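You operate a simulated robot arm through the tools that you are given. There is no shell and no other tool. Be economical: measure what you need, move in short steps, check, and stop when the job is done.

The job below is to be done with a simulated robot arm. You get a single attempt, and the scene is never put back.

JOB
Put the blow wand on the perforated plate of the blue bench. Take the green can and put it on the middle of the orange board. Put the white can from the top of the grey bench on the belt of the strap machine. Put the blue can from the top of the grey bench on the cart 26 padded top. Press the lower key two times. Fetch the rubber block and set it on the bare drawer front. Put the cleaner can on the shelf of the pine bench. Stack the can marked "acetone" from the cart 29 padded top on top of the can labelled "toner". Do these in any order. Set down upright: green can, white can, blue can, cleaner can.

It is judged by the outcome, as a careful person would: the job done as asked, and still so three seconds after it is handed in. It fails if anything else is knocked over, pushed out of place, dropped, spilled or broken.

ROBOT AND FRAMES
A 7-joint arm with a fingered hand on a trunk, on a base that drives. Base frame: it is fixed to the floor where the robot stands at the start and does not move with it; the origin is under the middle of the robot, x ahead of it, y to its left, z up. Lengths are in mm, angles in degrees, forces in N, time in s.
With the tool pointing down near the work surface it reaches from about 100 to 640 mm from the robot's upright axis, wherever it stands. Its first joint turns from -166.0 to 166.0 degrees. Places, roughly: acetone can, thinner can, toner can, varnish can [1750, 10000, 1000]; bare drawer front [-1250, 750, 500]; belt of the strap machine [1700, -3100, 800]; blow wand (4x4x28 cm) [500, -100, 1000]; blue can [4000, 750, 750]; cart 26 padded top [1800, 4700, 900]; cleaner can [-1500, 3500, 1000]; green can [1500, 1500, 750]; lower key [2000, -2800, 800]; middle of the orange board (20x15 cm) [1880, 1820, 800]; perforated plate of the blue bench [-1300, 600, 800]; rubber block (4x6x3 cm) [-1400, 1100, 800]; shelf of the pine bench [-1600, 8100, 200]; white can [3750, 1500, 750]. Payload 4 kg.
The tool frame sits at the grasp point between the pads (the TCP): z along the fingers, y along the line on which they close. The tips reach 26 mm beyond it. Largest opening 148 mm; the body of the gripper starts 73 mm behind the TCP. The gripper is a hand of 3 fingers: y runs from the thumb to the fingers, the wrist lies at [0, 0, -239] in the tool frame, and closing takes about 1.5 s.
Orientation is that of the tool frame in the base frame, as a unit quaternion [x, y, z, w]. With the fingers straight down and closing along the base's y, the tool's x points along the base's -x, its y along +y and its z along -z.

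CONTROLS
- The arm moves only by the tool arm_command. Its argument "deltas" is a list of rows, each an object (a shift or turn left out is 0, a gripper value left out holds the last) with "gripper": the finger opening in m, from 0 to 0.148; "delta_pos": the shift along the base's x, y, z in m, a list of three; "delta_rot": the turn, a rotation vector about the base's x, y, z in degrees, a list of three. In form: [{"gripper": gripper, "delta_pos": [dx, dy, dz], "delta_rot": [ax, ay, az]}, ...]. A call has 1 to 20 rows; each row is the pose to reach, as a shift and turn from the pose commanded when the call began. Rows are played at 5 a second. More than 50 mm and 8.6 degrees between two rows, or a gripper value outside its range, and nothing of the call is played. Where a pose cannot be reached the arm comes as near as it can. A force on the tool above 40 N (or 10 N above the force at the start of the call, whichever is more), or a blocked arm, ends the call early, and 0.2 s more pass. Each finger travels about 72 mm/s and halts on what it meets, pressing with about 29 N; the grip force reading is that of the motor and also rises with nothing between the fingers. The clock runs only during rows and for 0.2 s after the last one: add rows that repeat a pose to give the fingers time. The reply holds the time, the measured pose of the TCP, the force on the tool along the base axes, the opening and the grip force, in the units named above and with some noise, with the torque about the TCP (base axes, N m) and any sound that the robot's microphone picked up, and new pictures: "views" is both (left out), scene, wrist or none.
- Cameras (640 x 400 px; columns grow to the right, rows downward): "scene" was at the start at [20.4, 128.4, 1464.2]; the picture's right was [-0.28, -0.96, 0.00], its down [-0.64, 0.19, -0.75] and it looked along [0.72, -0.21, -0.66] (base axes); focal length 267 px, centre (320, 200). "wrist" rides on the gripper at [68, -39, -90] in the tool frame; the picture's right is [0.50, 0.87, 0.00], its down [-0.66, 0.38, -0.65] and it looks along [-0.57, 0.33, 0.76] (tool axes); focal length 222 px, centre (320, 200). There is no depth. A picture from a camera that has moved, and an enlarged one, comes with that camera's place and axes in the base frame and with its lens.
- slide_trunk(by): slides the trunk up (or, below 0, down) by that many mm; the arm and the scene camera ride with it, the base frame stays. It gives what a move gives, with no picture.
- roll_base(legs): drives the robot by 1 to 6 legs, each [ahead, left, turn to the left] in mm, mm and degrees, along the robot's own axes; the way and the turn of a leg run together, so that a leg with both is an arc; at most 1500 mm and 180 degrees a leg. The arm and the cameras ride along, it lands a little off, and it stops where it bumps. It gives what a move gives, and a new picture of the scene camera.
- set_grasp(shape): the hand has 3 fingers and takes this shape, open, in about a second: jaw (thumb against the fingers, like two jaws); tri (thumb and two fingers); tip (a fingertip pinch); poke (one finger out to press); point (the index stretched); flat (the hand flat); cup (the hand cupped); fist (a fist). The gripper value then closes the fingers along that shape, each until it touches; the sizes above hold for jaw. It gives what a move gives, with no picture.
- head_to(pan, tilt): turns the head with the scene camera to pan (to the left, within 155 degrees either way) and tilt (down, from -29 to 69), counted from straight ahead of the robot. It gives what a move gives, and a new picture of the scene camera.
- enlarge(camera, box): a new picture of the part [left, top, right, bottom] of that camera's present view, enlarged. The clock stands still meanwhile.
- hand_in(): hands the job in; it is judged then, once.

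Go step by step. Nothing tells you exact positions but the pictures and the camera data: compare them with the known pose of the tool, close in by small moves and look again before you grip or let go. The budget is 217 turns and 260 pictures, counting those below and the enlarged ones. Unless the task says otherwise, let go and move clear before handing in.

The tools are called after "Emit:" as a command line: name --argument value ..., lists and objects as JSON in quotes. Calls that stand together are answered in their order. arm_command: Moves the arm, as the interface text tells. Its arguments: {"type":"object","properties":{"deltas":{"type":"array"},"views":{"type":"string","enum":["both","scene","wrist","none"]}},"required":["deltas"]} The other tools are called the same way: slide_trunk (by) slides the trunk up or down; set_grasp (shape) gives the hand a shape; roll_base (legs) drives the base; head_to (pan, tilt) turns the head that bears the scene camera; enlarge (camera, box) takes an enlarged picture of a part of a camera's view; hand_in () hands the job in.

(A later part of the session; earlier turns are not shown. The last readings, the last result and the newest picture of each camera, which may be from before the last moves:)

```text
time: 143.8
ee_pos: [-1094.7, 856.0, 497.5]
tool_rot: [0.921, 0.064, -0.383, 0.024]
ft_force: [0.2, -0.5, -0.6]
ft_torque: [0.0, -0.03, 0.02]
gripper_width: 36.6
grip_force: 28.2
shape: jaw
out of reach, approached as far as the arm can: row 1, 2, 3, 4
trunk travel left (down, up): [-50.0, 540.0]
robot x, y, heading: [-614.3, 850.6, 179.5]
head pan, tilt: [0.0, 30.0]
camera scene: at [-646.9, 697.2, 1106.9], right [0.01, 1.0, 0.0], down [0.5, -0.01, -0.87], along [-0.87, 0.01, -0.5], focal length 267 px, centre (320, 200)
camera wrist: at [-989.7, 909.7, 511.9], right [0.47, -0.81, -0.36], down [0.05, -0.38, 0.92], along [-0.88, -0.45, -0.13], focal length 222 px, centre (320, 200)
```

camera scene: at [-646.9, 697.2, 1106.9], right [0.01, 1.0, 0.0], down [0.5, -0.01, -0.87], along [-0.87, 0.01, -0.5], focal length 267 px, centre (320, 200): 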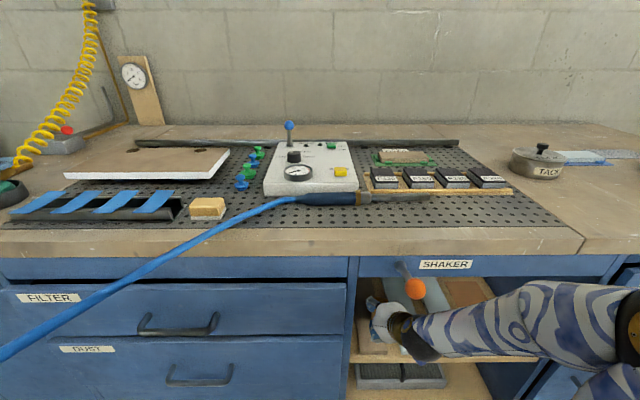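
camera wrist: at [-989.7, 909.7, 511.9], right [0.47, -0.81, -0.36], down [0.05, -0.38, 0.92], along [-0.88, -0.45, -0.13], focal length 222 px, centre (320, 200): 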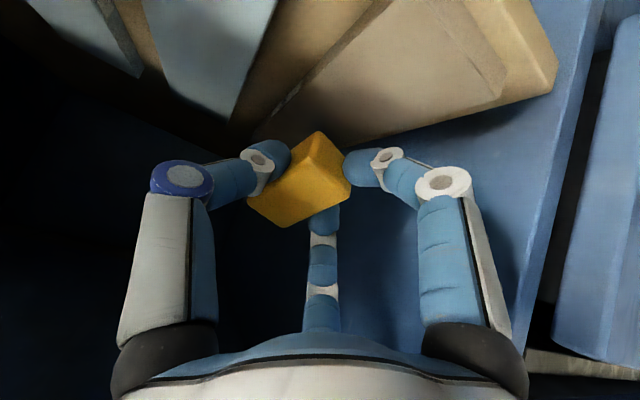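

Lower with the trunk in small steps until contact.

Emit:
slide_trunk --by -18

Emit:
slide_trunk --by -5

Emit:
enlarge --camera "wrist" --box '[0, 0, 640, 400]'

Emit:
enlarge --camera "scene" --box '[330, 250, 490, 400]'

```text
time: 144.5
ee_pos: [-1095.0, 857.0, 479.8]
tool_rot: [0.921, 0.064, -0.383, 0.024]
ft_force: [0.7, -0.5, -1.3]
ft_torque: [-0.01, -0.01, -0.04]
gripper_width: 36.5
grip_force: 28.4
shape: jaw
trunk travel left (down, up): [-32.0, 558.0]
robot x, y, heading: [-614.0, 843.0, 179.2]
head pan, tilt: [0.0, 30.0]
```

```text
time: 145.0
ee_pos: [-1095.1, 856.2, 475.4]
tool_rot: [0.922, 0.064, -0.382, 0.024]
ft_force: [0.2, 0.9, -0.4]
ft_torque: [-0.02, -0.02, 0.02]
gripper_width: 36.5
grip_force: 28.6
shape: jaw
trunk travel left (down, up): [-27.0, 563.0]
robot x, y, heading: [-613.5, 845.9, 179.5]
head pan, tilt: [0.0, 30.0]
```

```text
1.00 times, centred on (320, 200) of wrist (not enlarged: the box is as wide or as high as the picture)
camera zoom: at [-989.6, 909.7, 489.0], right [0.47, -0.81, -0.36], down [0.05, -0.38, 0.92], along [-0.88, -0.45, -0.13], focal length 222 px, centre (320, 200)
```

zoom: 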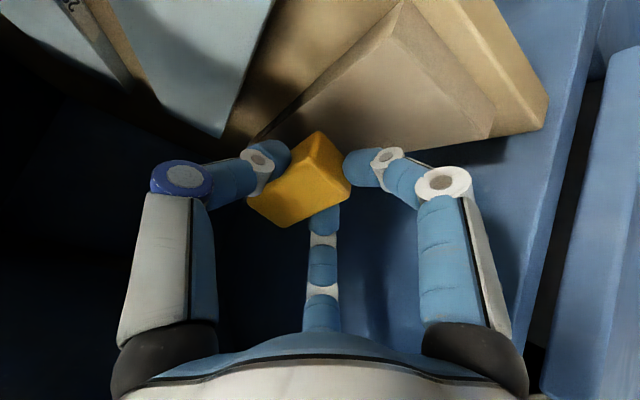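

```text
2.67 times, centred on (410, 325) of scene
camera zoom: at [-646.9, 697.2, 1083.8], right [0.01, 1.0, 0.0], down [0.5, -0.01, -0.87], along [-0.87, 0.01, -0.5], focal length 712 px, centre (80, -133)
```

zoom: 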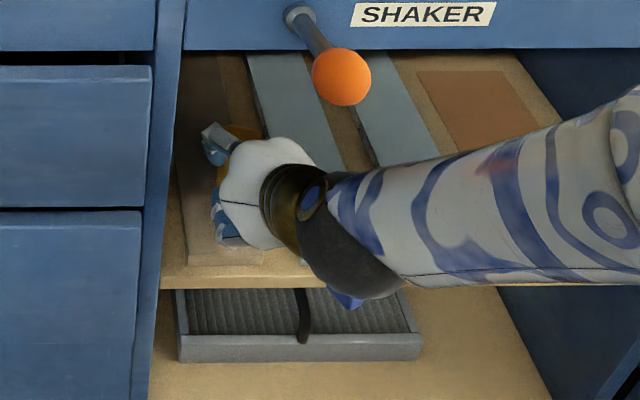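

No contact yet; continue lowering.

Emit:
slide_trunk --by -9

Emit:
slide_trunk --by -6

```text
time: 145.6
ee_pos: [-1095.5, 854.3, 465.8]
tool_rot: [0.921, 0.065, -0.383, 0.024]
ft_force: [0.0, -0.2, -0.6]
ft_torque: [0.0, -0.04, 0.0]
gripper_width: 36.4
grip_force: 29.3
shape: jaw
trunk travel left (down, up): [-18.0, 572.0]
robot x, y, heading: [-615.8, 846.2, 179.5]
head pan, tilt: [0.0, 30.0]
```

```text
time: 146.1
ee_pos: [-1095.3, 856.6, 459.0]
tool_rot: [0.921, 0.064, -0.382, 0.024]
ft_force: [-0.5, -0.3, 0.4]
ft_torque: [-0.01, 0.0, -0.01]
gripper_width: 36.2
grip_force: 29.2
shape: jaw
trunk travel left (down, up): [-12.0, 578.0]
robot x, y, heading: [-612.0, 847.4, 179.4]
head pan, tilt: [0.0, 30.0]
```

Emit:
slide_trunk --by -6

Emit:
slide_trunk --by -5

Emit:
enlarge --camera "wrist" --box '[0, 0, 640, 400]'

```text
time: 146.7
ee_pos: [-1095.7, 855.7, 455.5]
tool_rot: [0.92, 0.064, -0.386, 0.023]
ft_force: [-2.8, -0.1, 17.4]
ft_torque: [0.24, 0.22, 0.08]
gripper_width: 36.7
grip_force: 28.6
shape: jaw
trunk travel left (down, up): [-6.0, 584.0]
robot x, y, heading: [-612.4, 841.5, 179.5]
head pan, tilt: [0.0, 30.0]
```

```text
time: 147.2
ee_pos: [-1095.8, 856.1, 450.8]
tool_rot: [0.92, 0.064, -0.385, 0.022]
ft_force: [-10.4, -0.8, 30.7]
ft_torque: [0.39, 0.5, 0.18]
gripper_width: 36.8
grip_force: 28.9
shape: jaw
trunk travel left (down, up): [-1.0, 589.0]
robot x, y, heading: [-614.9, 848.4, 179.5]
head pan, tilt: [0.0, 30.0]
```

```text
1.00 times, centred on (320, 200) of wrist (not enlarged: the box is as wide or as high as the picture)
camera zoom: at [-990.3, 909.7, 464.4], right [0.47, -0.81, -0.36], down [0.06, -0.38, 0.92], along [-0.88, -0.45, -0.13], focal length 222 px, centre (320, 200)
```

zoom: 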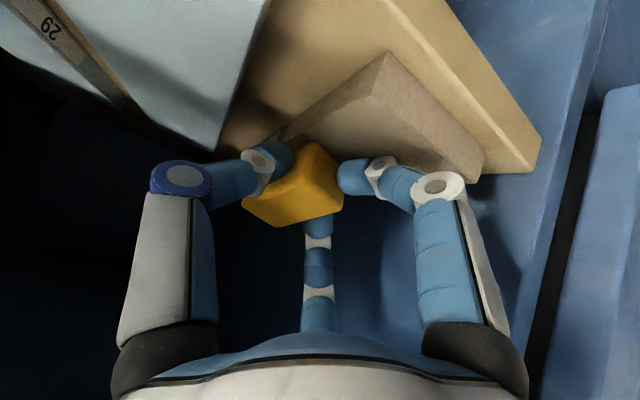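

Contact made on the panel. Ease up 6 mm and open to let the block settle flat.

Emit:
slide_trunk --by 6

Emit:
arm_command --deltas '[{"gripper": 0.042}, {"gripper": 0.055}, {"gripper": 0.065}, {"gripper": 0.065}, {"gripper": 0.065}]' --views "wrist"

```text
time: 147.8
ee_pos: [-1093.6, 856.5, 453.5]
tool_rot: [0.922, 0.064, -0.381, 0.024]
ft_force: [-2.0, -0.5, 3.6]
ft_torque: [0.03, 0.07, 0.03]
gripper_width: 36.3
grip_force: 29.4
shape: jaw
trunk travel left (down, up): [-7.0, 583.0]
robot x, y, heading: [-612.7, 848.0, 179.4]
head pan, tilt: [0.0, 30.0]
```

```text
time: 149.0
ee_pos: [-1095.7, 855.7, 455.6]
tool_rot: [0.921, 0.064, -0.384, 0.024]
ft_force: [-1.9, 1.9, 8.6]
ft_torque: [-0.06, -0.11, 0.02]
gripper_width: 60.6
grip_force: 0.2
shape: jaw
trunk travel left (down, up): [-7.0, 583.0]
robot x, y, heading: [-618.8, 844.4, 179.0]
head pan, tilt: [0.0, 30.0]
camera wrist: at [-989.6, 909.8, 469.3], right [0.47, -0.81, -0.36], down [0.05, -0.38, 0.92], along [-0.88, -0.45, -0.13], focal length 222 px, centre (320, 200)
```

wrist: 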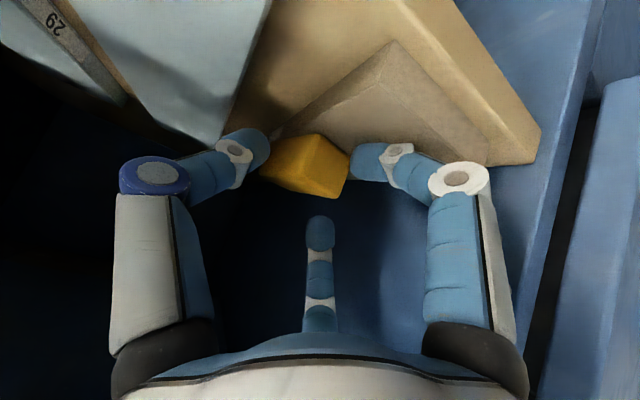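

The block settled. Raise 40 mm, then back out.

Emit:
slide_trunk --by 45

Emit:
roll_base --legs '[[-300, 0, 0]]'

Emit:
enlarge --camera "scene" --box '[310, 180, 470, 340]'

```text
time: 149.9
ee_pos: [-1093.9, 855.0, 500.7]
tool_rot: [0.921, 0.064, -0.382, 0.024]
ft_force: [0.3, 0.6, 0.2]
ft_torque: [0.0, -0.02, -0.01]
gripper_width: 64.4
grip_force: 0.0
shape: jaw
trunk travel left (down, up): [-52.0, 538.0]
robot x, y, heading: [-612.0, 849.8, 179.3]
head pan, tilt: [0.0, 30.0]
```

```text
time: 151.9
ee_pos: [-795.9, 851.7, 499.7]
tool_rot: [0.921, 0.065, -0.383, 0.024]
ft_force: [0.2, 0.2, 0.5]
ft_torque: [0.0, 0.01, 0.02]
gripper_width: 64.6
grip_force: 0.1
shape: jaw
trunk travel left (down, up): [-52.0, 538.0]
robot x, y, heading: [-315.2, 843.2, 179.6]
head pan, tilt: [0.0, 30.0]
camera scene: at [-347.5, 694.4, 1108.9], right [0.01, 1.0, 0.0], down [0.5, 0.0, -0.87], along [-0.87, 0.01, -0.5], focal length 267 px, centre (320, 200)
```

scene: 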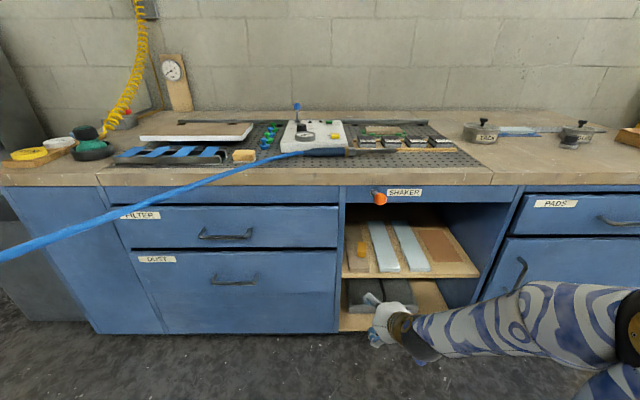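

```text
2.50 times, centred on (390, 260) of scene
camera zoom: at [-347.5, 694.4, 1108.9], right [0.01, 1.0, 0.0], down [0.5, 0.0, -0.87], along [-0.87, 0.01, -0.5], focal length 668 px, centre (145, 50)
```

zoom: 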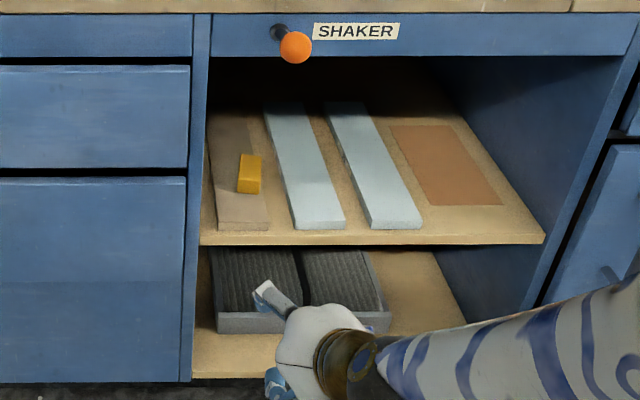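

The block sits flat on the bare drawer front. Next the cleaner can; first I'll straighten the arm and look along +y.

Emit:
slide_trunk --by 373

Emit:
arm_command --deltas '[{"gripper": 0.1, "delta_pos": [0.01, 0, 0.03], "delta_rot": [0.5, -7.5, -1.2]}, {"delta_pos": [0.02, 0, 0.06], "delta_rot": [1, -15, -2.4]}, {"delta_pos": [0.03, 0, 0.09], "delta_rot": [1.45, -22.4, -3.55]}, {"delta_pos": [0.04, 0, 0.12], "delta_rot": [1.95, -29.9, -4.7]}, {"delta_pos": [0.05, 0, 0.16], "delta_rot": [2.4, -37.4, -5.9]}, {"delta_pos": [0.06, 0, 0.2], "delta_rot": [2.9, -44.9, -7.1]}, {"delta_pos": [0.06, 0, 0.23], "delta_rot": [2.9, -44.9, -7.1]}, {"delta_pos": [0.06, 0, 0.23], "delta_rot": [2.9, -44.9, -7.1]}]' --views "none"

Emit:
head_to --pan -75 --tilt 25

```text
time: 155.5
ee_pos: [-796.6, 851.7, 872.4]
tool_rot: [0.921, 0.066, -0.382, 0.025]
ft_force: [-0.3, 0.1, 0.4]
ft_torque: [-0.02, -0.03, -0.02]
gripper_width: 64.4
grip_force: 0.0
shape: jaw
trunk travel left (down, up): [-425.0, 165.0]
robot x, y, heading: [-317.8, 846.0, 179.5]
head pan, tilt: [0.0, 30.0]
```

```text
time: 157.3
ee_pos: [-736.3, 849.2, 1102.8]
tool_rot: [1.0, 0.004, -0.002, 0.002]
ft_force: [0.1, 0.5, 0.2]
ft_torque: [0.01, -0.02, -0.03]
gripper_width: 100.2
grip_force: 0.0
shape: jaw
trunk travel left (down, up): [-425.0, 165.0]
robot x, y, heading: [-314.9, 845.9, 179.7]
head pan, tilt: [0.0, 30.0]
```

```text
time: 158.8
ee_pos: [-737.2, 848.6, 1101.9]
tool_rot: [1.0, 0.005, -0.002, 0.001]
ft_force: [-0.2, -1.4, 0.2]
ft_torque: [0.01, 0.01, 0.03]
gripper_width: 99.5
grip_force: 0.0
shape: jaw
trunk travel left (down, up): [-425.0, 165.0]
robot x, y, heading: [-317.6, 846.0, 179.4]
head pan, tilt: [-75.0, 25.0]
camera scene: at [-280.3, 782.7, 1489.8], right [0.97, 0.25, 0.0], down [0.11, -0.41, -0.91], along [-0.23, 0.88, -0.42], focal length 267 px, centre (320, 200)
```

scene: 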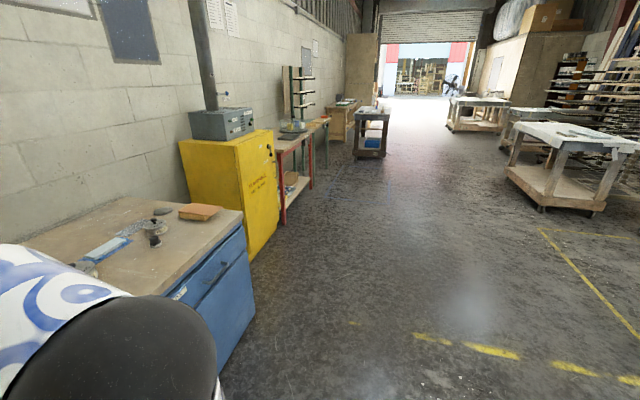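

The aisle is clear. Drive sideways toward the red-legged bench around y≈3400.

Emit:
roll_base --legs '[[0, -1300, 0], [0, -1250, 0]]'

Emit:
head_to --pan 0 --tilt 30

```text
time: 171.3
ee_pos: [-726.1, 3409.5, 1101.8]
tool_rot: [1.0, 0.007, -0.002, 0.002]
ft_force: [0.4, 0.3, 0.5]
ft_torque: [0.03, 0.01, 0.01]
gripper_width: 99.9
grip_force: 0.1
shape: jaw
trunk travel left (down, up): [-425.0, 165.0]
robot x, y, heading: [-303.7, 3403.7, 179.9]
head pan, tilt: [-75.0, 25.0]
camera scene: at [-268.3, 3344.0, 1489.8], right [0.97, 0.26, 0.0], down [0.11, -0.41, -0.91], along [-0.23, 0.88, -0.42], focal length 267 px, centre (320, 200)
```

scene: 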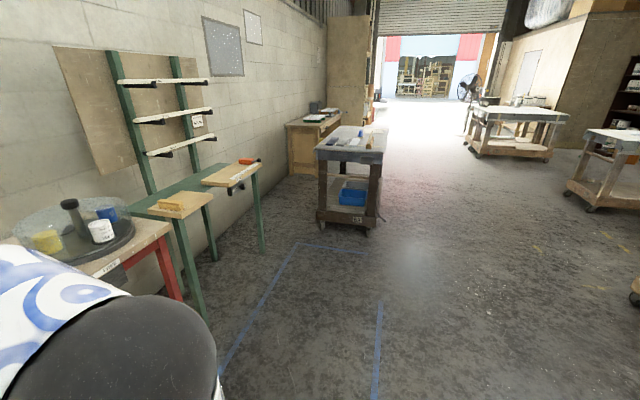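

```text
time: 172.7
ee_pos: [-725.5, 3408.6, 1102.6]
tool_rot: [1.0, 0.007, -0.002, 0.0]
ft_force: [0.4, 0.3, -0.9]
ft_torque: [0.01, 0.03, 0.03]
gripper_width: 100.2
grip_force: 0.1
shape: jaw
trunk travel left (down, up): [-425.0, 165.0]
robot x, y, heading: [-305.7, 3405.9, 179.7]
head pan, tilt: [0.0, 30.0]
camera scene: at [-335.2, 3255.2, 1481.9], right [0.0, 1.0, 0.0], down [0.5, 0.0, -0.87], along [-0.87, 0.0, -0.5], focal length 267 px, centre (320, 200)
```

scene: 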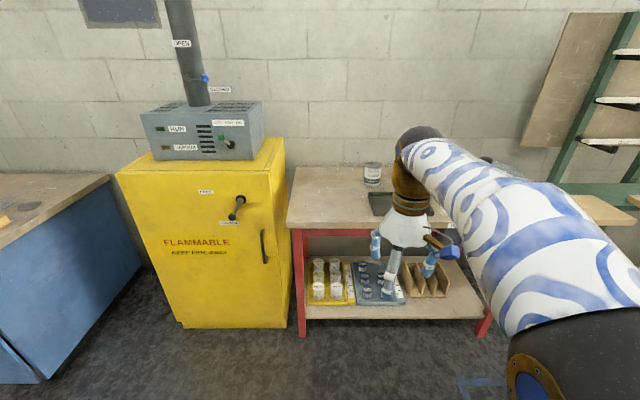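

I see a can at the back of the red-legged bench and a turntable with others. Let me inspect labels.

Emit:
enlarge --camera "scene" --box '[330, 140, 430, 210]'

Emit:
arm_command --deltas '[{"delta_pos": [0, -0.045, 0]}, {"delta_pos": [0, -0.09, 0]}, {"delta_pos": [0, -0.135, 0]}, {"delta_pos": [0, -0.18, 0]}, {"delta_pos": [0, -0.225, 0]}, {"delta_pos": [0, -0.27, 0]}, {"delta_pos": [0, -0.27, 0]}]' --views "scene"

```text
5.71 times, centred on (380, 175) of scene
camera zoom: at [-335.2, 3255.2, 1481.9], right [0.0, 1.0, 0.0], down [0.5, 0.0, -0.87], along [-0.87, 0.0, -0.5], focal length 1526 px, centre (-23, 343)
```

zoom: 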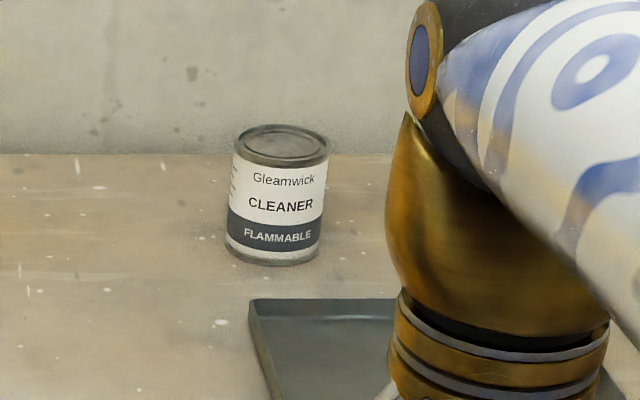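

```text
time: 174.3
ee_pos: [-724.0, 3136.8, 1103.1]
tool_rot: [1.0, 0.007, -0.002, 0.003]
ft_force: [-0.2, 0.4, 0.1]
ft_torque: [-0.01, 0.0, 0.0]
gripper_width: 100.0
grip_force: 0.0
shape: jaw
trunk travel left (down, up): [-425.0, 165.0]
robot x, y, heading: [-299.2, 3408.7, 179.6]
head pan, tilt: [0.0, 30.0]
camera scene: at [-335.3, 3254.9, 1481.8], right [0.0, 1.0, 0.0], down [0.5, 0.0, -0.87], along [-0.87, 0.0, -0.5], focal length 267 px, centre (320, 200)
```

scene: 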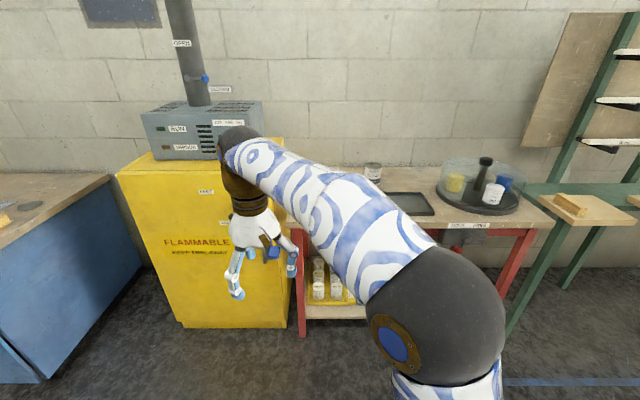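

The CLEANER can stands at the bench back near y≈3530. I'll bring the hand back over, then drive 560 mm ahead for closer measurement.

Emit:
arm_command --deltas '[{"delta_pos": [0, 0.045, 0.01]}, {"delta_pos": [0, 0.09, 0.02]}, {"delta_pos": [0, 0.135, 0.02]}, {"delta_pos": [0, 0.18, 0.02]}, {"delta_pos": [0, 0.225, 0.02]}, {"delta_pos": [0, 0.27, 0.02]}, {"delta_pos": [0, 0.3, 0.02]}, {"delta_pos": [0, 0.3, 0.02]}]' --views "none"

Emit:
roll_base --legs '[[560, 0, 0]]'

Emit:
enlarge --camera "scene" --box '[260, 130, 460, 255]'

```text
time: 176.1
ee_pos: [-725.0, 3438.3, 1121.0]
tool_rot: [1.0, 0.007, -0.001, 0.002]
ft_force: [0.0, -0.2, 0.3]
ft_torque: [0.01, 0.0, 0.03]
gripper_width: 100.1
grip_force: 0.0
shape: jaw
trunk travel left (down, up): [-425.0, 165.0]
robot x, y, heading: [-304.6, 3405.4, 179.8]
head pan, tilt: [0.0, 30.0]
```

```text
time: 179.2
ee_pos: [-1265.3, 3444.3, 1121.5]
tool_rot: [1.0, 0.004, -0.001, 0.002]
ft_force: [0.3, -0.4, 0.0]
ft_torque: [-0.01, 0.01, -0.02]
gripper_width: 99.7
grip_force: 0.0
shape: jaw
trunk travel left (down, up): [-425.0, 165.0]
robot x, y, heading: [-847.0, 3410.7, 179.3]
head pan, tilt: [0.0, 30.0]
camera scene: at [-876.6, 3259.2, 1481.9], right [0.01, 1.0, 0.0], down [0.5, -0.01, -0.87], along [-0.87, 0.01, -0.5], focal length 267 px, centre (320, 200)
```

scene: 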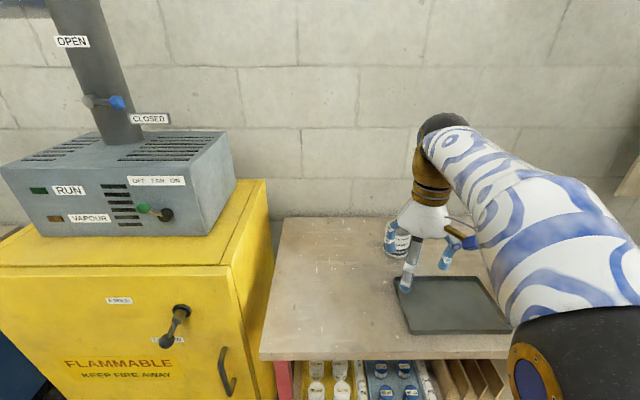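

```text
3.20 times, centred on (360, 192) of scene
camera zoom: at [-876.6, 3259.2, 1481.9], right [0.01, 1.0, 0.0], down [0.5, -0.01, -0.87], along [-0.87, 0.01, -0.5], focal length 855 px, centre (192, 224)
```

zoom: 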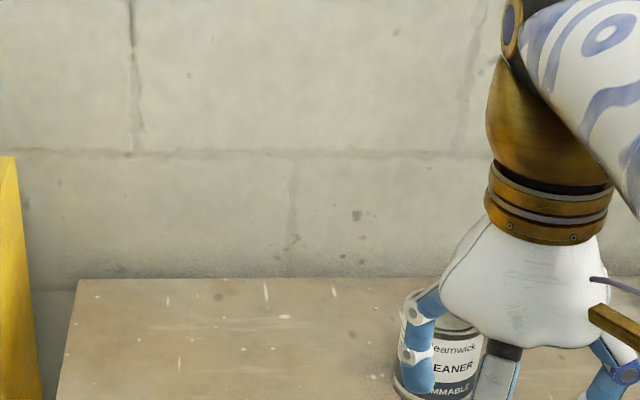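

Can base at ≈(−1588,3530), table z≈850. I'll tilt the hand 45° and go to a pre-grasp on the diagonal.

Emit:
arm_command --deltas '[{"gripper": 0.13, "delta_pos": [-0.034, 0.012, -0.01], "delta_rot": [0, 6.4, 0]}, {"delta_pos": [-0.068, 0.024, -0.025], "delta_rot": [0, 12.8, 0]}, {"delta_pos": [-0.102, 0.036, -0.045], "delta_rot": [0, 19.3, 0]}, {"delta_pos": [-0.136, 0.049, -0.065], "delta_rot": [0, 25.7, 0]}, {"delta_pos": [-0.17, 0.061, -0.085], "delta_rot": [0, 32.1, 0]}, {"delta_pos": [-0.204, 0.074, -0.105], "delta_rot": [0, 38.5, 0]}, {"delta_pos": [-0.238, 0.086, -0.129], "delta_rot": [0, 45, 0]}, {"delta_pos": [-0.238, 0.086, -0.129], "delta_rot": [0, 45, 0]}]' --views "both"

```text
time: 181.1
ee_pos: [-1500.9, 3532.7, 991.7]
tool_rot: [0.923, 0.004, -0.384, 0.0]
ft_force: [-0.4, 1.1, -1.3]
ft_torque: [-0.03, -0.01, 0.03]
gripper_width: 129.9
grip_force: 0.0
shape: jaw
trunk travel left (down, up): [-425.0, 165.0]
robot x, y, heading: [-843.2, 3409.0, 179.2]
head pan, tilt: [0.0, 30.0]
camera scene: at [-876.8, 3259.4, 1481.9], right [0.01, 1.0, 0.0], down [0.5, -0.01, -0.87], along [-0.87, 0.01, -0.5], focal length 267 px, centre (320, 200)
camera wrist: at [-1390.2, 3572.6, 1005.3], right [0.36, -0.86, -0.36], down [0.01, -0.38, 0.92], along [-0.93, -0.33, -0.13], focal length 222 px, centre (320, 200)
```

scene: 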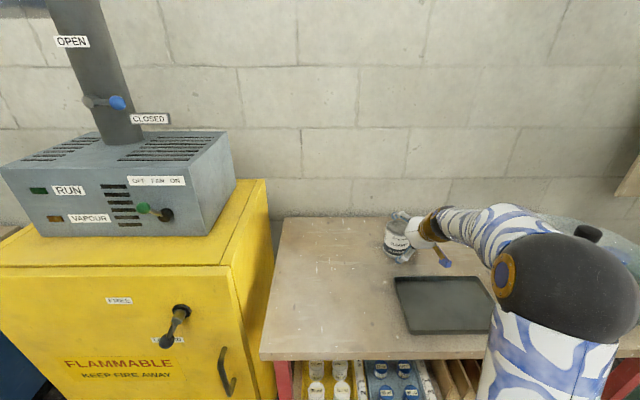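
wrist: 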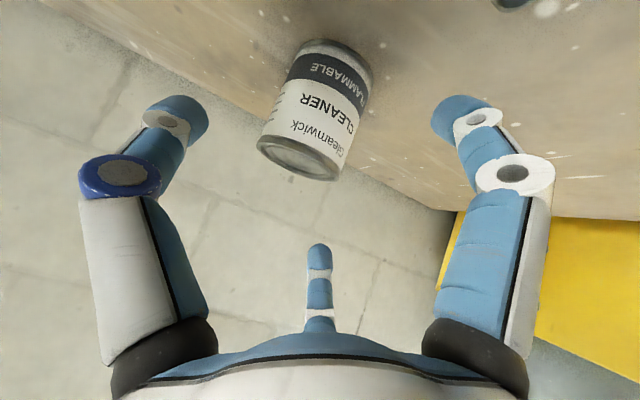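

Can centre ≈(−1588,3538,898). Advance along the diagonal to grasp position.

Emit:
arm_command --deltas '[{"delta_pos": [-0.03, 0.004, -0.03]}, {"delta_pos": [-0.055, 0.004, -0.058]}, {"delta_pos": [-0.08, 0.004, -0.085]}, {"delta_pos": [-0.08, 0.004, -0.085]}]' --views "both"

```text
time: 182.1
ee_pos: [-1581.2, 3536.6, 911.2]
tool_rot: [0.922, 0.004, -0.386, -0.001]
ft_force: [4.8, -1.8, 23.7]
ft_torque: [-0.85, 0.24, 0.21]
gripper_width: 128.8
grip_force: 0.1
shape: jaw
trunk travel left (down, up): [-425.0, 165.0]
robot x, y, heading: [-842.0, 3409.0, 179.6]
head pan, tilt: [0.0, 30.0]
camera scene: at [-873.2, 3258.7, 1482.2], right [0.01, 1.0, 0.0], down [0.5, 0.0, -0.87], along [-0.87, 0.01, -0.5], focal length 267 px, centre (320, 200)
camera wrist: at [-1469.8, 3576.1, 924.6], right [0.36, -0.86, -0.36], down [0.01, -0.38, 0.92], along [-0.93, -0.33, -0.13], focal length 222 px, centre (320, 200)
```

scene: 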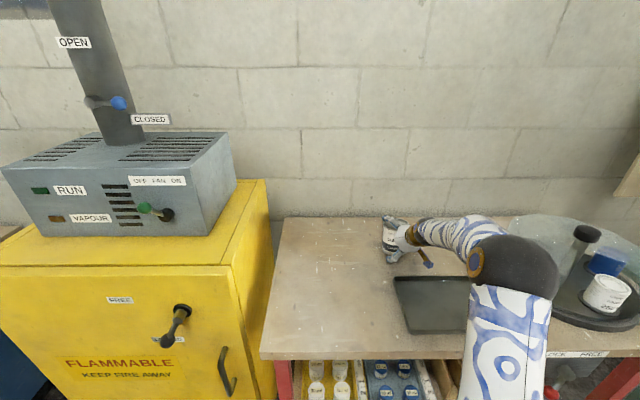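
wrist: 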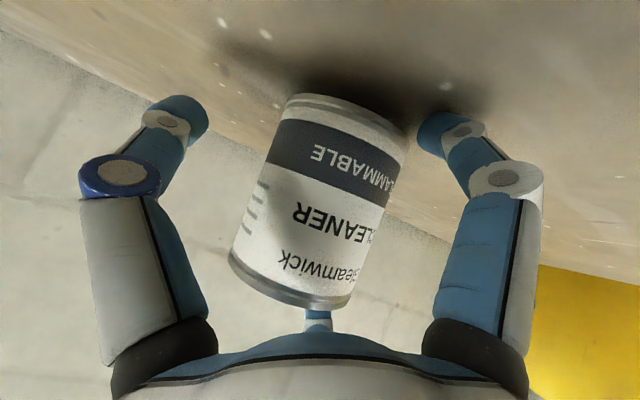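

A fingertip touches the table; raise 6 mm and close.

Emit:
arm_command --deltas '[{"delta_pos": [0, 0, 0.007]}, {"delta_pos": [0, 0, 0.007], "gripper": 0.1}, {"delta_pos": [0, 0, 0.007], "gripper": 0.07}, {"delta_pos": [0, 0, 0.007], "gripper": 0.05}, {"delta_pos": [0, 0, 0.007], "gripper": 0.05}, {"delta_pos": [0, 0, 0.007], "gripper": 0.05}, {"delta_pos": [0, 0, 0.007], "gripper": 0.05}]' --views "wrist"

```text
time: 183.7
ee_pos: [-1580.4, 3537.7, 915.7]
tool_rot: [0.923, 0.003, -0.385, 0.0]
ft_force: [5.5, 0.8, 11.3]
ft_torque: [-0.61, 0.2, 0.23]
gripper_width: 76.8
grip_force: 29.2
shape: jaw
trunk travel left (down, up): [-425.0, 165.0]
robot x, y, heading: [-839.7, 3406.3, 179.2]
head pan, tilt: [0.0, 30.0]
camera wrist: at [-1469.6, 3576.5, 929.6], right [0.36, -0.86, -0.36], down [0.01, -0.38, 0.92], along [-0.93, -0.33, -0.13], focal length 222 px, centre (320, 200)
```

wrist: 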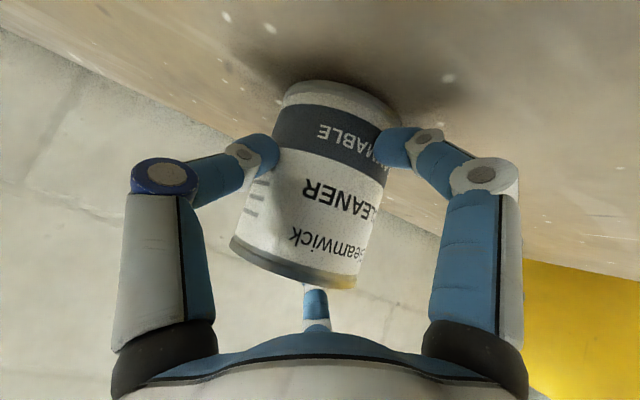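

Gripped (76.8 mm). Lift gently.

Emit:
arm_command --deltas '[{"delta_pos": [0, 0, 0.02]}, {"delta_pos": [0, 0, 0.05]}, {"delta_pos": [0, 0, 0.09]}, {"delta_pos": [0.03, 0, 0.12]}, {"delta_pos": [0.07, 0, 0.13]}, {"delta_pos": [0.11, 0, 0.13]}, {"delta_pos": [0.11, 0, 0.13]}]' --views "both"

```text
time: 185.2
ee_pos: [-1475.1, 3532.2, 1044.8]
tool_rot: [0.923, 0.004, -0.384, 0.001]
ft_force: [0.9, 0.1, -0.6]
ft_torque: [-0.05, 0.02, -0.01]
gripper_width: 36.0
grip_force: 28.9
shape: jaw
trunk travel left (down, up): [-425.0, 165.0]
robot x, y, heading: [-843.7, 3407.5, 179.0]
head pan, tilt: [0.0, 30.0]
camera scene: at [-876.3, 3259.2, 1481.9], right [0.01, 1.0, 0.0], down [0.5, -0.01, -0.87], along [-0.87, 0.01, -0.5], focal length 267 px, centre (320, 200)
camera wrist: at [-1362.0, 3573.1, 1059.1], right [0.36, -0.86, -0.36], down [0.0, -0.38, 0.92], along [-0.93, -0.33, -0.13], focal length 222 px, centre (320, 200)
```

scene: 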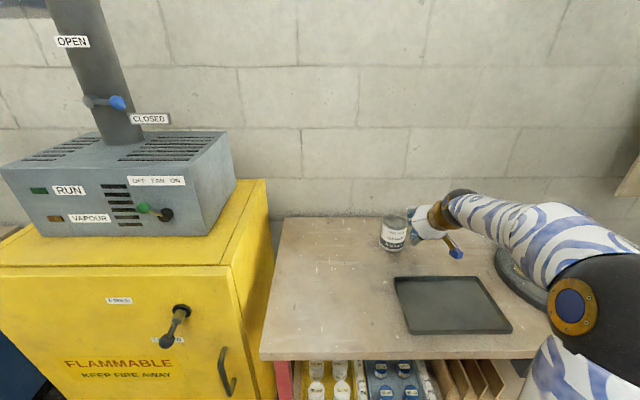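
wrist: 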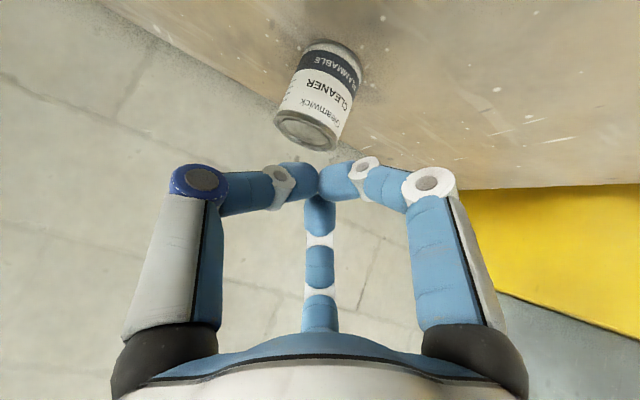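

The grip slipped off (I was ~18 mm short; can slid back slightly, still upright at ≈(−1617,3533)). I'll use a flatter 65° tilt and go deeper.

Emit:
arm_command --deltas '[{"gripper": 0.08, "delta_pos": [0.0, 0, 0.0], "delta_rot": [0, 6.6, 0]}, {"gripper": 0.13, "delta_pos": [-0.01, 0, -0.02], "delta_rot": [0, 13.3, 0]}, {"delta_pos": [-0.02, 0.0, -0.05], "delta_rot": [0, 20, 0]}, {"delta_pos": [-0.042, 0.001, -0.083], "delta_rot": [0, 20, 0]}, {"delta_pos": [-0.042, 0.001, -0.083], "delta_rot": [0, 20, 0]}]' --views "wrist"

```text
time: 186.4
ee_pos: [-1515.3, 3535.6, 962.6]
tool_rot: [0.842, 0.003, -0.539, 0.0]
ft_force: [0.2, 0.4, -0.7]
ft_torque: [0.02, 0.0, 0.02]
gripper_width: 129.5
grip_force: 0.0
shape: jaw
trunk travel left (down, up): [-425.0, 165.0]
robot x, y, heading: [-845.3, 3411.4, 179.4]
head pan, tilt: [0.0, 30.0]
camera wrist: at [-1404.6, 3575.7, 937.6], right [0.21, -0.86, -0.46], down [0.32, -0.38, 0.87], along [-0.92, -0.33, 0.2], focal length 222 px, centre (320, 200)
```

wrist: 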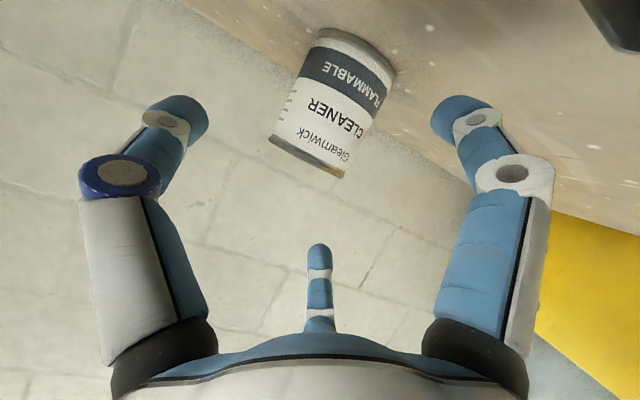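

Can now at ≈(−1610,3535), z 848–943. Advance along the tool axis.

Emit:
arm_command --deltas '[{"delta_pos": [-0.035, 0, -0.018]}, {"delta_pos": [-0.07, 0, -0.035]}, {"delta_pos": [-0.099, 0, -0.049]}, {"delta_pos": [-0.099, 0, -0.049]}]' --views "wrist"

```text
time: 187.4
ee_pos: [-1615.2, 3536.7, 913.4]
tool_rot: [0.842, 0.003, -0.539, -0.001]
ft_force: [3.6, -0.8, 10.1]
ft_torque: [-0.39, -0.24, 0.1]
gripper_width: 127.3
grip_force: 0.1
shape: jaw
trunk travel left (down, up): [-425.0, 165.0]
robot x, y, heading: [-841.9, 3408.1, 179.6]
head pan, tilt: [0.0, 30.0]
camera wrist: at [-1504.6, 3576.4, 888.0], right [0.21, -0.86, -0.46], down [0.32, -0.38, 0.87], along [-0.92, -0.33, 0.2], focal length 222 px, centre (320, 200)
```

wrist: 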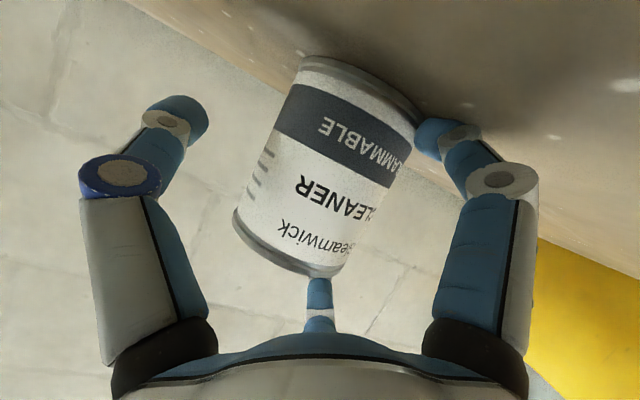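

Light table contact; raise 5 mm and close.

Emit:
arm_command --deltas '[{"delta_pos": [-0.003, 0, 0.006]}, {"delta_pos": [-0.003, 0, 0.006], "gripper": 0.1}, {"delta_pos": [-0.003, 0, 0.006], "gripper": 0.08}, {"delta_pos": [-0.003, 0, 0.006], "gripper": 0.06}, {"delta_pos": [-0.003, 0, 0.006], "gripper": 0.05}, {"delta_pos": [-0.003, 0, 0.006], "gripper": 0.05}, {"delta_pos": [-0.003, 0, 0.006], "gripper": 0.05}]' --views "wrist"

```text
time: 189.1
ee_pos: [-1616.0, 3537.5, 919.9]
tool_rot: [0.841, 0.003, -0.541, -0.001]
ft_force: [4.1, 2.2, 16.5]
ft_torque: [-0.44, -0.23, 0.14]
gripper_width: 75.7
grip_force: 29.3
shape: jaw
trunk travel left (down, up): [-425.0, 165.0]
robot x, y, heading: [-842.6, 3410.4, 179.4]
head pan, tilt: [0.0, 30.0]
camera wrist: at [-1506.2, 3576.9, 895.1], right [0.21, -0.86, -0.46], down [0.32, -0.38, 0.87], along [-0.92, -0.33, 0.2], focal length 222 px, centre (320, 200)
```

wrist: 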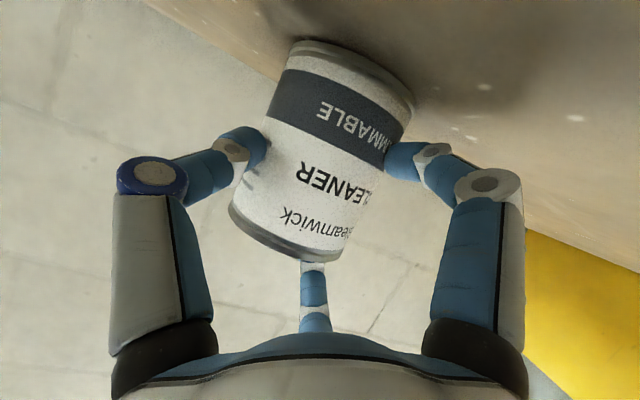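

Gripped at 75.7 mm. I'll lift slowly and check that it holds.

Emit:
arm_command --deltas '[{"delta_pos": [0, 0, 0.008], "gripper": 0.04}, {"delta_pos": [0, 0, 0.016]}, {"delta_pos": [0, 0, 0.025]}, {"delta_pos": [0, 0, 0.025]}]' --views "both"

```text
time: 190.1
ee_pos: [-1616.2, 3535.0, 944.5]
tool_rot: [0.842, 0.003, -0.54, -0.001]
ft_force: [-2.1, -1.1, 12.8]
ft_torque: [-0.1, 0.33, -0.02]
gripper_width: 40.4
grip_force: 29.5
shape: jaw
trunk travel left (down, up): [-425.0, 165.0]
robot x, y, heading: [-841.2, 3412.3, 179.4]
head pan, tilt: [0.0, 30.0]
camera scene: at [-875.6, 3259.1, 1481.9], right [0.01, 1.0, 0.0], down [0.5, -0.01, -0.87], along [-0.87, 0.01, -0.5], focal length 267 px, centre (320, 200)
camera wrist: at [-1506.5, 3575.5, 919.1], right [0.21, -0.86, -0.46], down [0.32, -0.38, 0.87], along [-0.92, -0.33, 0.2], focal length 222 px, centre (320, 200)
```

scene: 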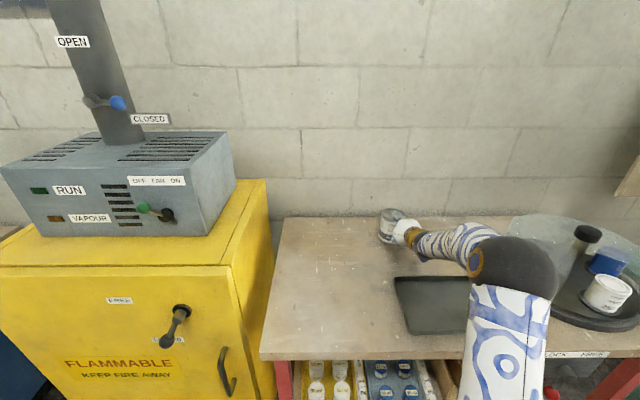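
wrist: 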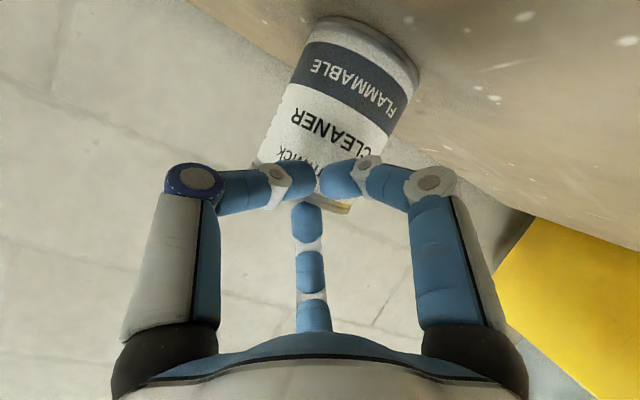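

It slipped again — the can is deeper than I judged (its axis appeared ~45 mm beyond the TCP). I'll back away, open, and re-measure.

Emit:
arm_command --deltas '[{"delta_pos": [0.03, 0, 0.01]}, {"delta_pos": [0.065, 0, 0.02]}, {"delta_pos": [0.095, 0, 0.02], "gripper": 0.08}, {"delta_pos": [0.095, 0, 0.0], "gripper": 0.13}, {"delta_pos": [0.095, 0, -0.02], "gripper": 0.13}, {"delta_pos": [0.095, 0, -0.02]}]' --views "both"

Emit:
enlarge --camera "scene" --box '[360, 190, 440, 260]'

```text
time: 191.4
ee_pos: [-1520.0, 3535.9, 923.1]
tool_rot: [0.843, 0.004, -0.539, 0.0]
ft_force: [0.2, 1.0, 1.3]
ft_torque: [0.01, -0.07, 0.04]
gripper_width: 129.5
grip_force: 0.0
shape: jaw
trunk travel left (down, up): [-425.0, 165.0]
robot x, y, heading: [-844.0, 3404.4, 179.3]
head pan, tilt: [0.0, 30.0]
camera scene: at [-876.4, 3259.3, 1481.9], right [0.01, 1.0, 0.0], down [0.5, -0.01, -0.87], along [-0.87, 0.01, -0.5], focal length 267 px, centre (320, 200)
camera wrist: at [-1410.6, 3575.7, 897.5], right [0.21, -0.86, -0.46], down [0.32, -0.38, 0.87], along [-0.92, -0.33, 0.19], focal length 222 px, centre (320, 200)
```

scene: 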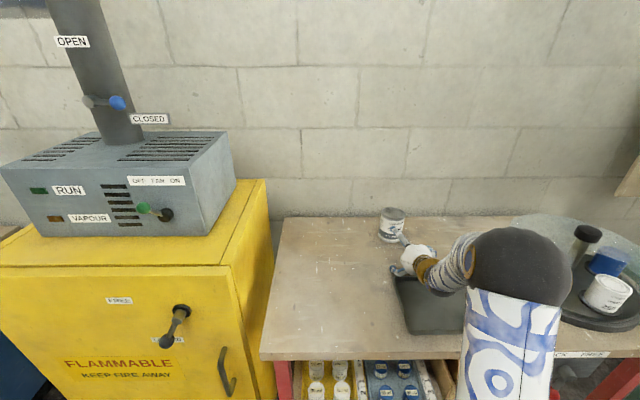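
wrist: 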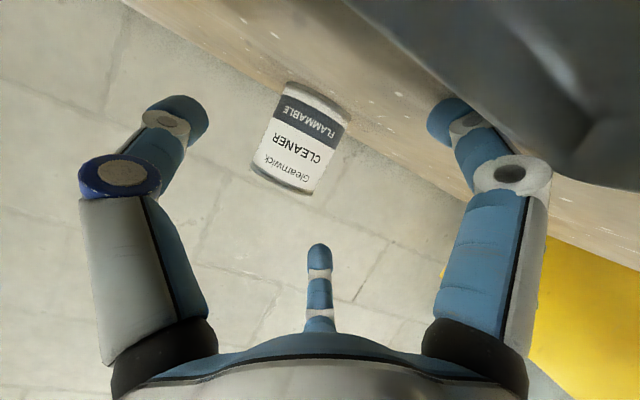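

```text
5.71 times, centred on (400, 225) of scene
camera zoom: at [-876.4, 3259.3, 1481.9], right [0.01, 1.0, 0.0], down [0.5, -0.01, -0.87], along [-0.87, 0.01, -0.5], focal length 1526 px, centre (-137, 57)
```

zoom: 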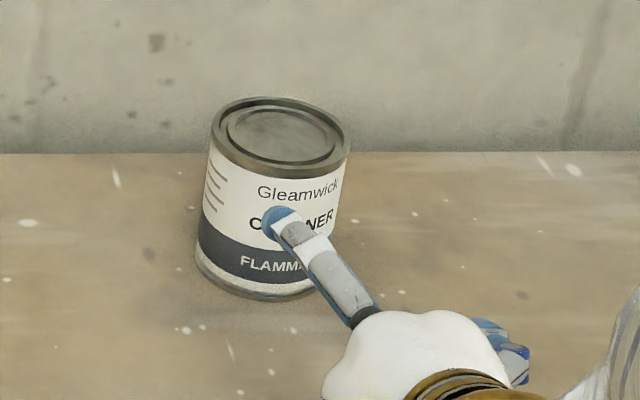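

Now consistent: the can is at ≈(−1695,3535), z 850–954, and the upper finger had been over the lid. I'll use a 40° tilt, raise, and drive 90 mm closer.

Emit:
arm_command --deltas '[{"delta_pos": [0.01, 0, 0.03], "delta_rot": [0, -6.3, 0]}, {"delta_pos": [0.02, 0, 0.06], "delta_rot": [0, -12.6, 0]}, {"delta_pos": [0.02, 0, 0.08], "delta_rot": [0, -19, 0]}, {"delta_pos": [0.02, 0, 0.08], "delta_rot": [0, -25, 0]}, {"delta_pos": [0.02, 0, 0.08], "delta_rot": [0, -25, 0], "gripper": 0.12}]' --views "none"

Emit:
slide_trunk --by 120

Emit:
roll_base --legs '[[90, 0, 0]]'

Emit:
enlarge --camera "wrist" --box '[0, 0, 640, 400]'

```text
time: 192.7
ee_pos: [-1502.5, 3537.7, 1001.5]
tool_rot: [0.939, 0.004, -0.343, 0.001]
ft_force: [0.2, 0.1, 0.4]
ft_torque: [-0.04, -0.01, 0.02]
gripper_width: 120.3
grip_force: 0.0
shape: jaw
out of reach, approached as far as the arm can: row 2
trunk travel left (down, up): [-425.0, 165.0]
robot x, y, heading: [-843.1, 3408.0, 179.6]
head pan, tilt: [0.0, 30.0]
```

```text
time: 194.2
ee_pos: [-1502.2, 3537.8, 1121.6]
tool_rot: [0.939, 0.003, -0.344, 0.0]
ft_force: [-1.2, 0.1, 0.7]
ft_torque: [-0.04, 0.0, 0.0]
gripper_width: 120.3
grip_force: 0.1
shape: jaw
trunk travel left (down, up): [-545.0, 45.0]
robot x, y, heading: [-843.9, 3409.0, 179.3]
head pan, tilt: [0.0, 30.0]
```

```text
time: 195.2
ee_pos: [-1593.5, 3537.0, 1121.4]
tool_rot: [0.94, 0.005, -0.342, 0.001]
ft_force: [-0.5, -0.3, -0.6]
ft_torque: [-0.02, -0.04, -0.01]
gripper_width: 119.9
grip_force: 0.0
shape: jaw
trunk travel left (down, up): [-545.0, 45.0]
robot x, y, heading: [-932.6, 3412.9, 179.5]
head pan, tilt: [0.0, 30.0]
camera scene: at [-967.9, 3260.2, 1601.8], right [0.01, 1.0, 0.0], down [0.5, 0.0, -0.87], along [-0.87, 0.01, -0.5], focal length 267 px, centre (320, 200)
```

scene: 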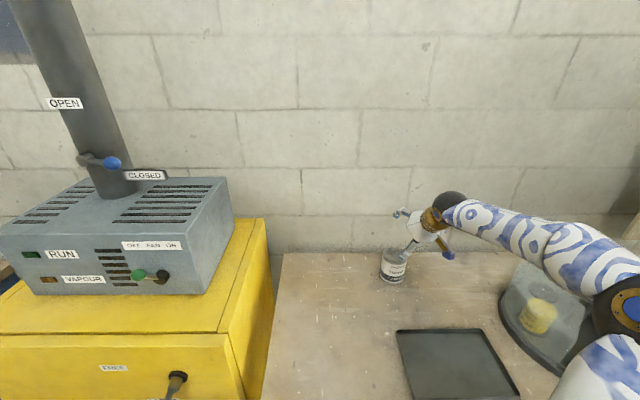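

```text
1.00 times, centred on (320, 200) of wrist (not enlarged: the box is as wide or as high as the picture)
camera zoom: at [-1484.6, 3576.6, 1145.3], right [0.39, -0.86, -0.32], down [-0.08, -0.38, 0.92], along [-0.92, -0.33, -0.21], focal length 222 px, centre (320, 200)
```

zoom: 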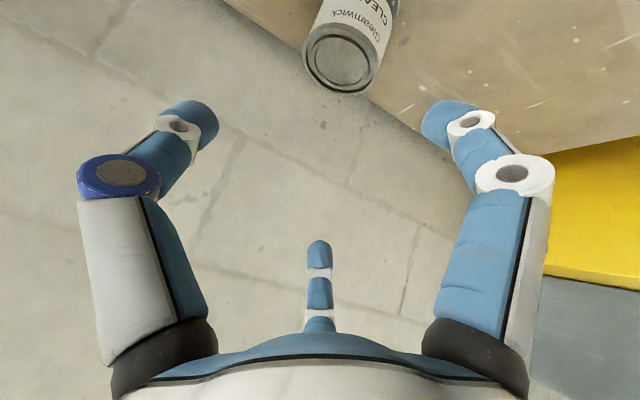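

Lid centre ≈(−1683,3536), z≈950. Go to the pre-grasp on the tool axis and view.

Emit:
arm_command --deltas '[{"delta_pos": [-0.008, 0, -0.04]}, {"delta_pos": [-0.016, 0, -0.08]}, {"delta_pos": [-0.024, -0.001, -0.109]}, {"delta_pos": [-0.024, -0.001, -0.109]}]' --views "wrist"

```text
time: 196.2
ee_pos: [-1618.4, 3534.2, 1013.5]
tool_rot: [0.939, 0.005, -0.343, 0.001]
ft_force: [-0.6, 0.0, -0.2]
ft_torque: [0.02, 0.0, -0.02]
gripper_width: 120.2
grip_force: 0.1
shape: jaw
trunk travel left (down, up): [-545.0, 45.0]
robot x, y, heading: [-935.0, 3407.0, 179.8]
head pan, tilt: [0.0, 30.0]
camera wrist: at [-1508.1, 3574.8, 1037.0], right [0.39, -0.86, -0.32], down [-0.08, -0.38, 0.92], along [-0.92, -0.33, -0.21], focal length 222 px, centre (320, 200)
```

wrist: 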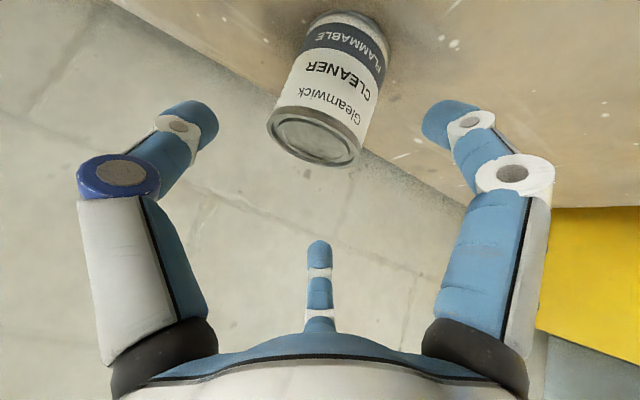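

Consistent: axis (−1687,3537), lid ≈947. Advance to the grasp.

Emit:
arm_command --deltas '[{"delta_pos": [-0.025, 0.002, -0.03]}, {"delta_pos": [-0.05, 0.003, -0.06]}, {"delta_pos": [-0.07, 0.003, -0.085]}, {"delta_pos": [-0.07, 0.003, -0.085]}]' --views "both"

```text
time: 197.2
ee_pos: [-1686.7, 3539.3, 928.9]
tool_rot: [0.939, 0.005, -0.344, 0.001]
ft_force: [1.1, -1.4, 0.2]
ft_torque: [-0.07, -0.06, 0.02]
gripper_width: 120.4
grip_force: 0.0
shape: jaw
trunk travel left (down, up): [-545.0, 45.0]
robot x, y, heading: [-933.7, 3410.4, 179.4]
head pan, tilt: [0.0, 30.0]
camera scene: at [-967.0, 3260.0, 1601.9], right [0.01, 1.0, 0.0], down [0.5, 0.0, -0.87], along [-0.87, 0.01, -0.5], focal length 267 px, centre (320, 200)
camera wrist: at [-1577.6, 3578.7, 951.4], right [0.39, -0.86, -0.32], down [-0.08, -0.38, 0.92], along [-0.92, -0.33, -0.21], focal length 222 px, centre (320, 200)
```

scene: 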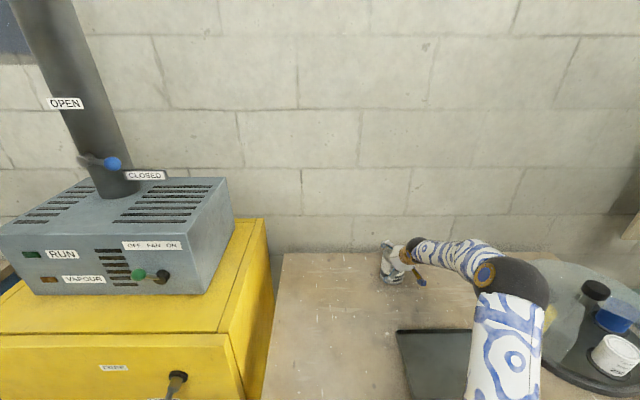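
wrist: 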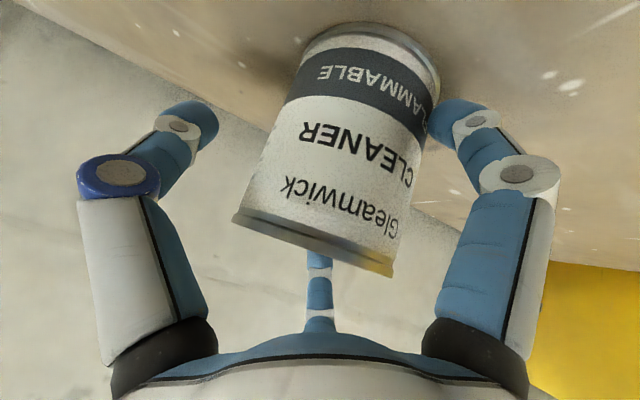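

Small correction deeper, then close.

Emit:
arm_command --deltas '[{"delta_pos": [-0.01, -0.005, -0.006]}, {"delta_pos": [-0.01, -0.005, -0.006], "gripper": 0.1}, {"delta_pos": [-0.01, -0.005, -0.006], "gripper": 0.08}, {"delta_pos": [-0.01, -0.005, -0.006], "gripper": 0.06}, {"delta_pos": [-0.01, -0.005, -0.006], "gripper": 0.05}, {"delta_pos": [-0.01, -0.005, -0.006], "gripper": 0.05}, {"delta_pos": [-0.01, -0.005, -0.006], "gripper": 0.05}]' --views "wrist"

```text
time: 198.8
ee_pos: [-1697.9, 3534.0, 922.9]
tool_rot: [0.939, 0.005, -0.343, 0.0]
ft_force: [0.3, -0.5, 2.9]
ft_torque: [0.0, -0.31, 0.02]
gripper_width: 87.4
grip_force: 28.7
shape: jaw
trunk travel left (down, up): [-545.0, 45.0]
robot x, y, heading: [-933.6, 3407.1, 179.3]
head pan, tilt: [0.0, 30.0]
camera wrist: at [-1587.5, 3573.4, 945.9], right [0.39, -0.86, -0.32], down [-0.08, -0.38, 0.92], along [-0.92, -0.33, -0.21], focal length 222 px, centre (320, 200)
```

wrist: 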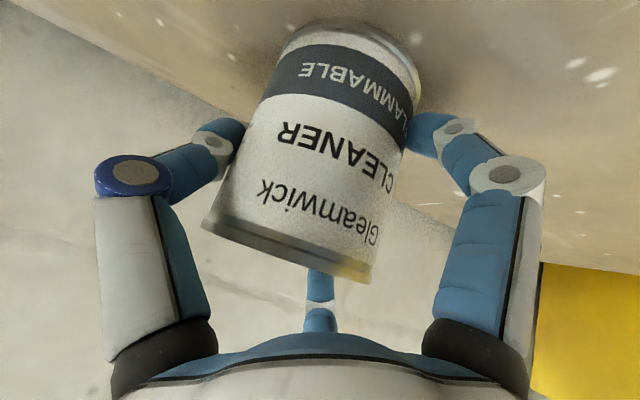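

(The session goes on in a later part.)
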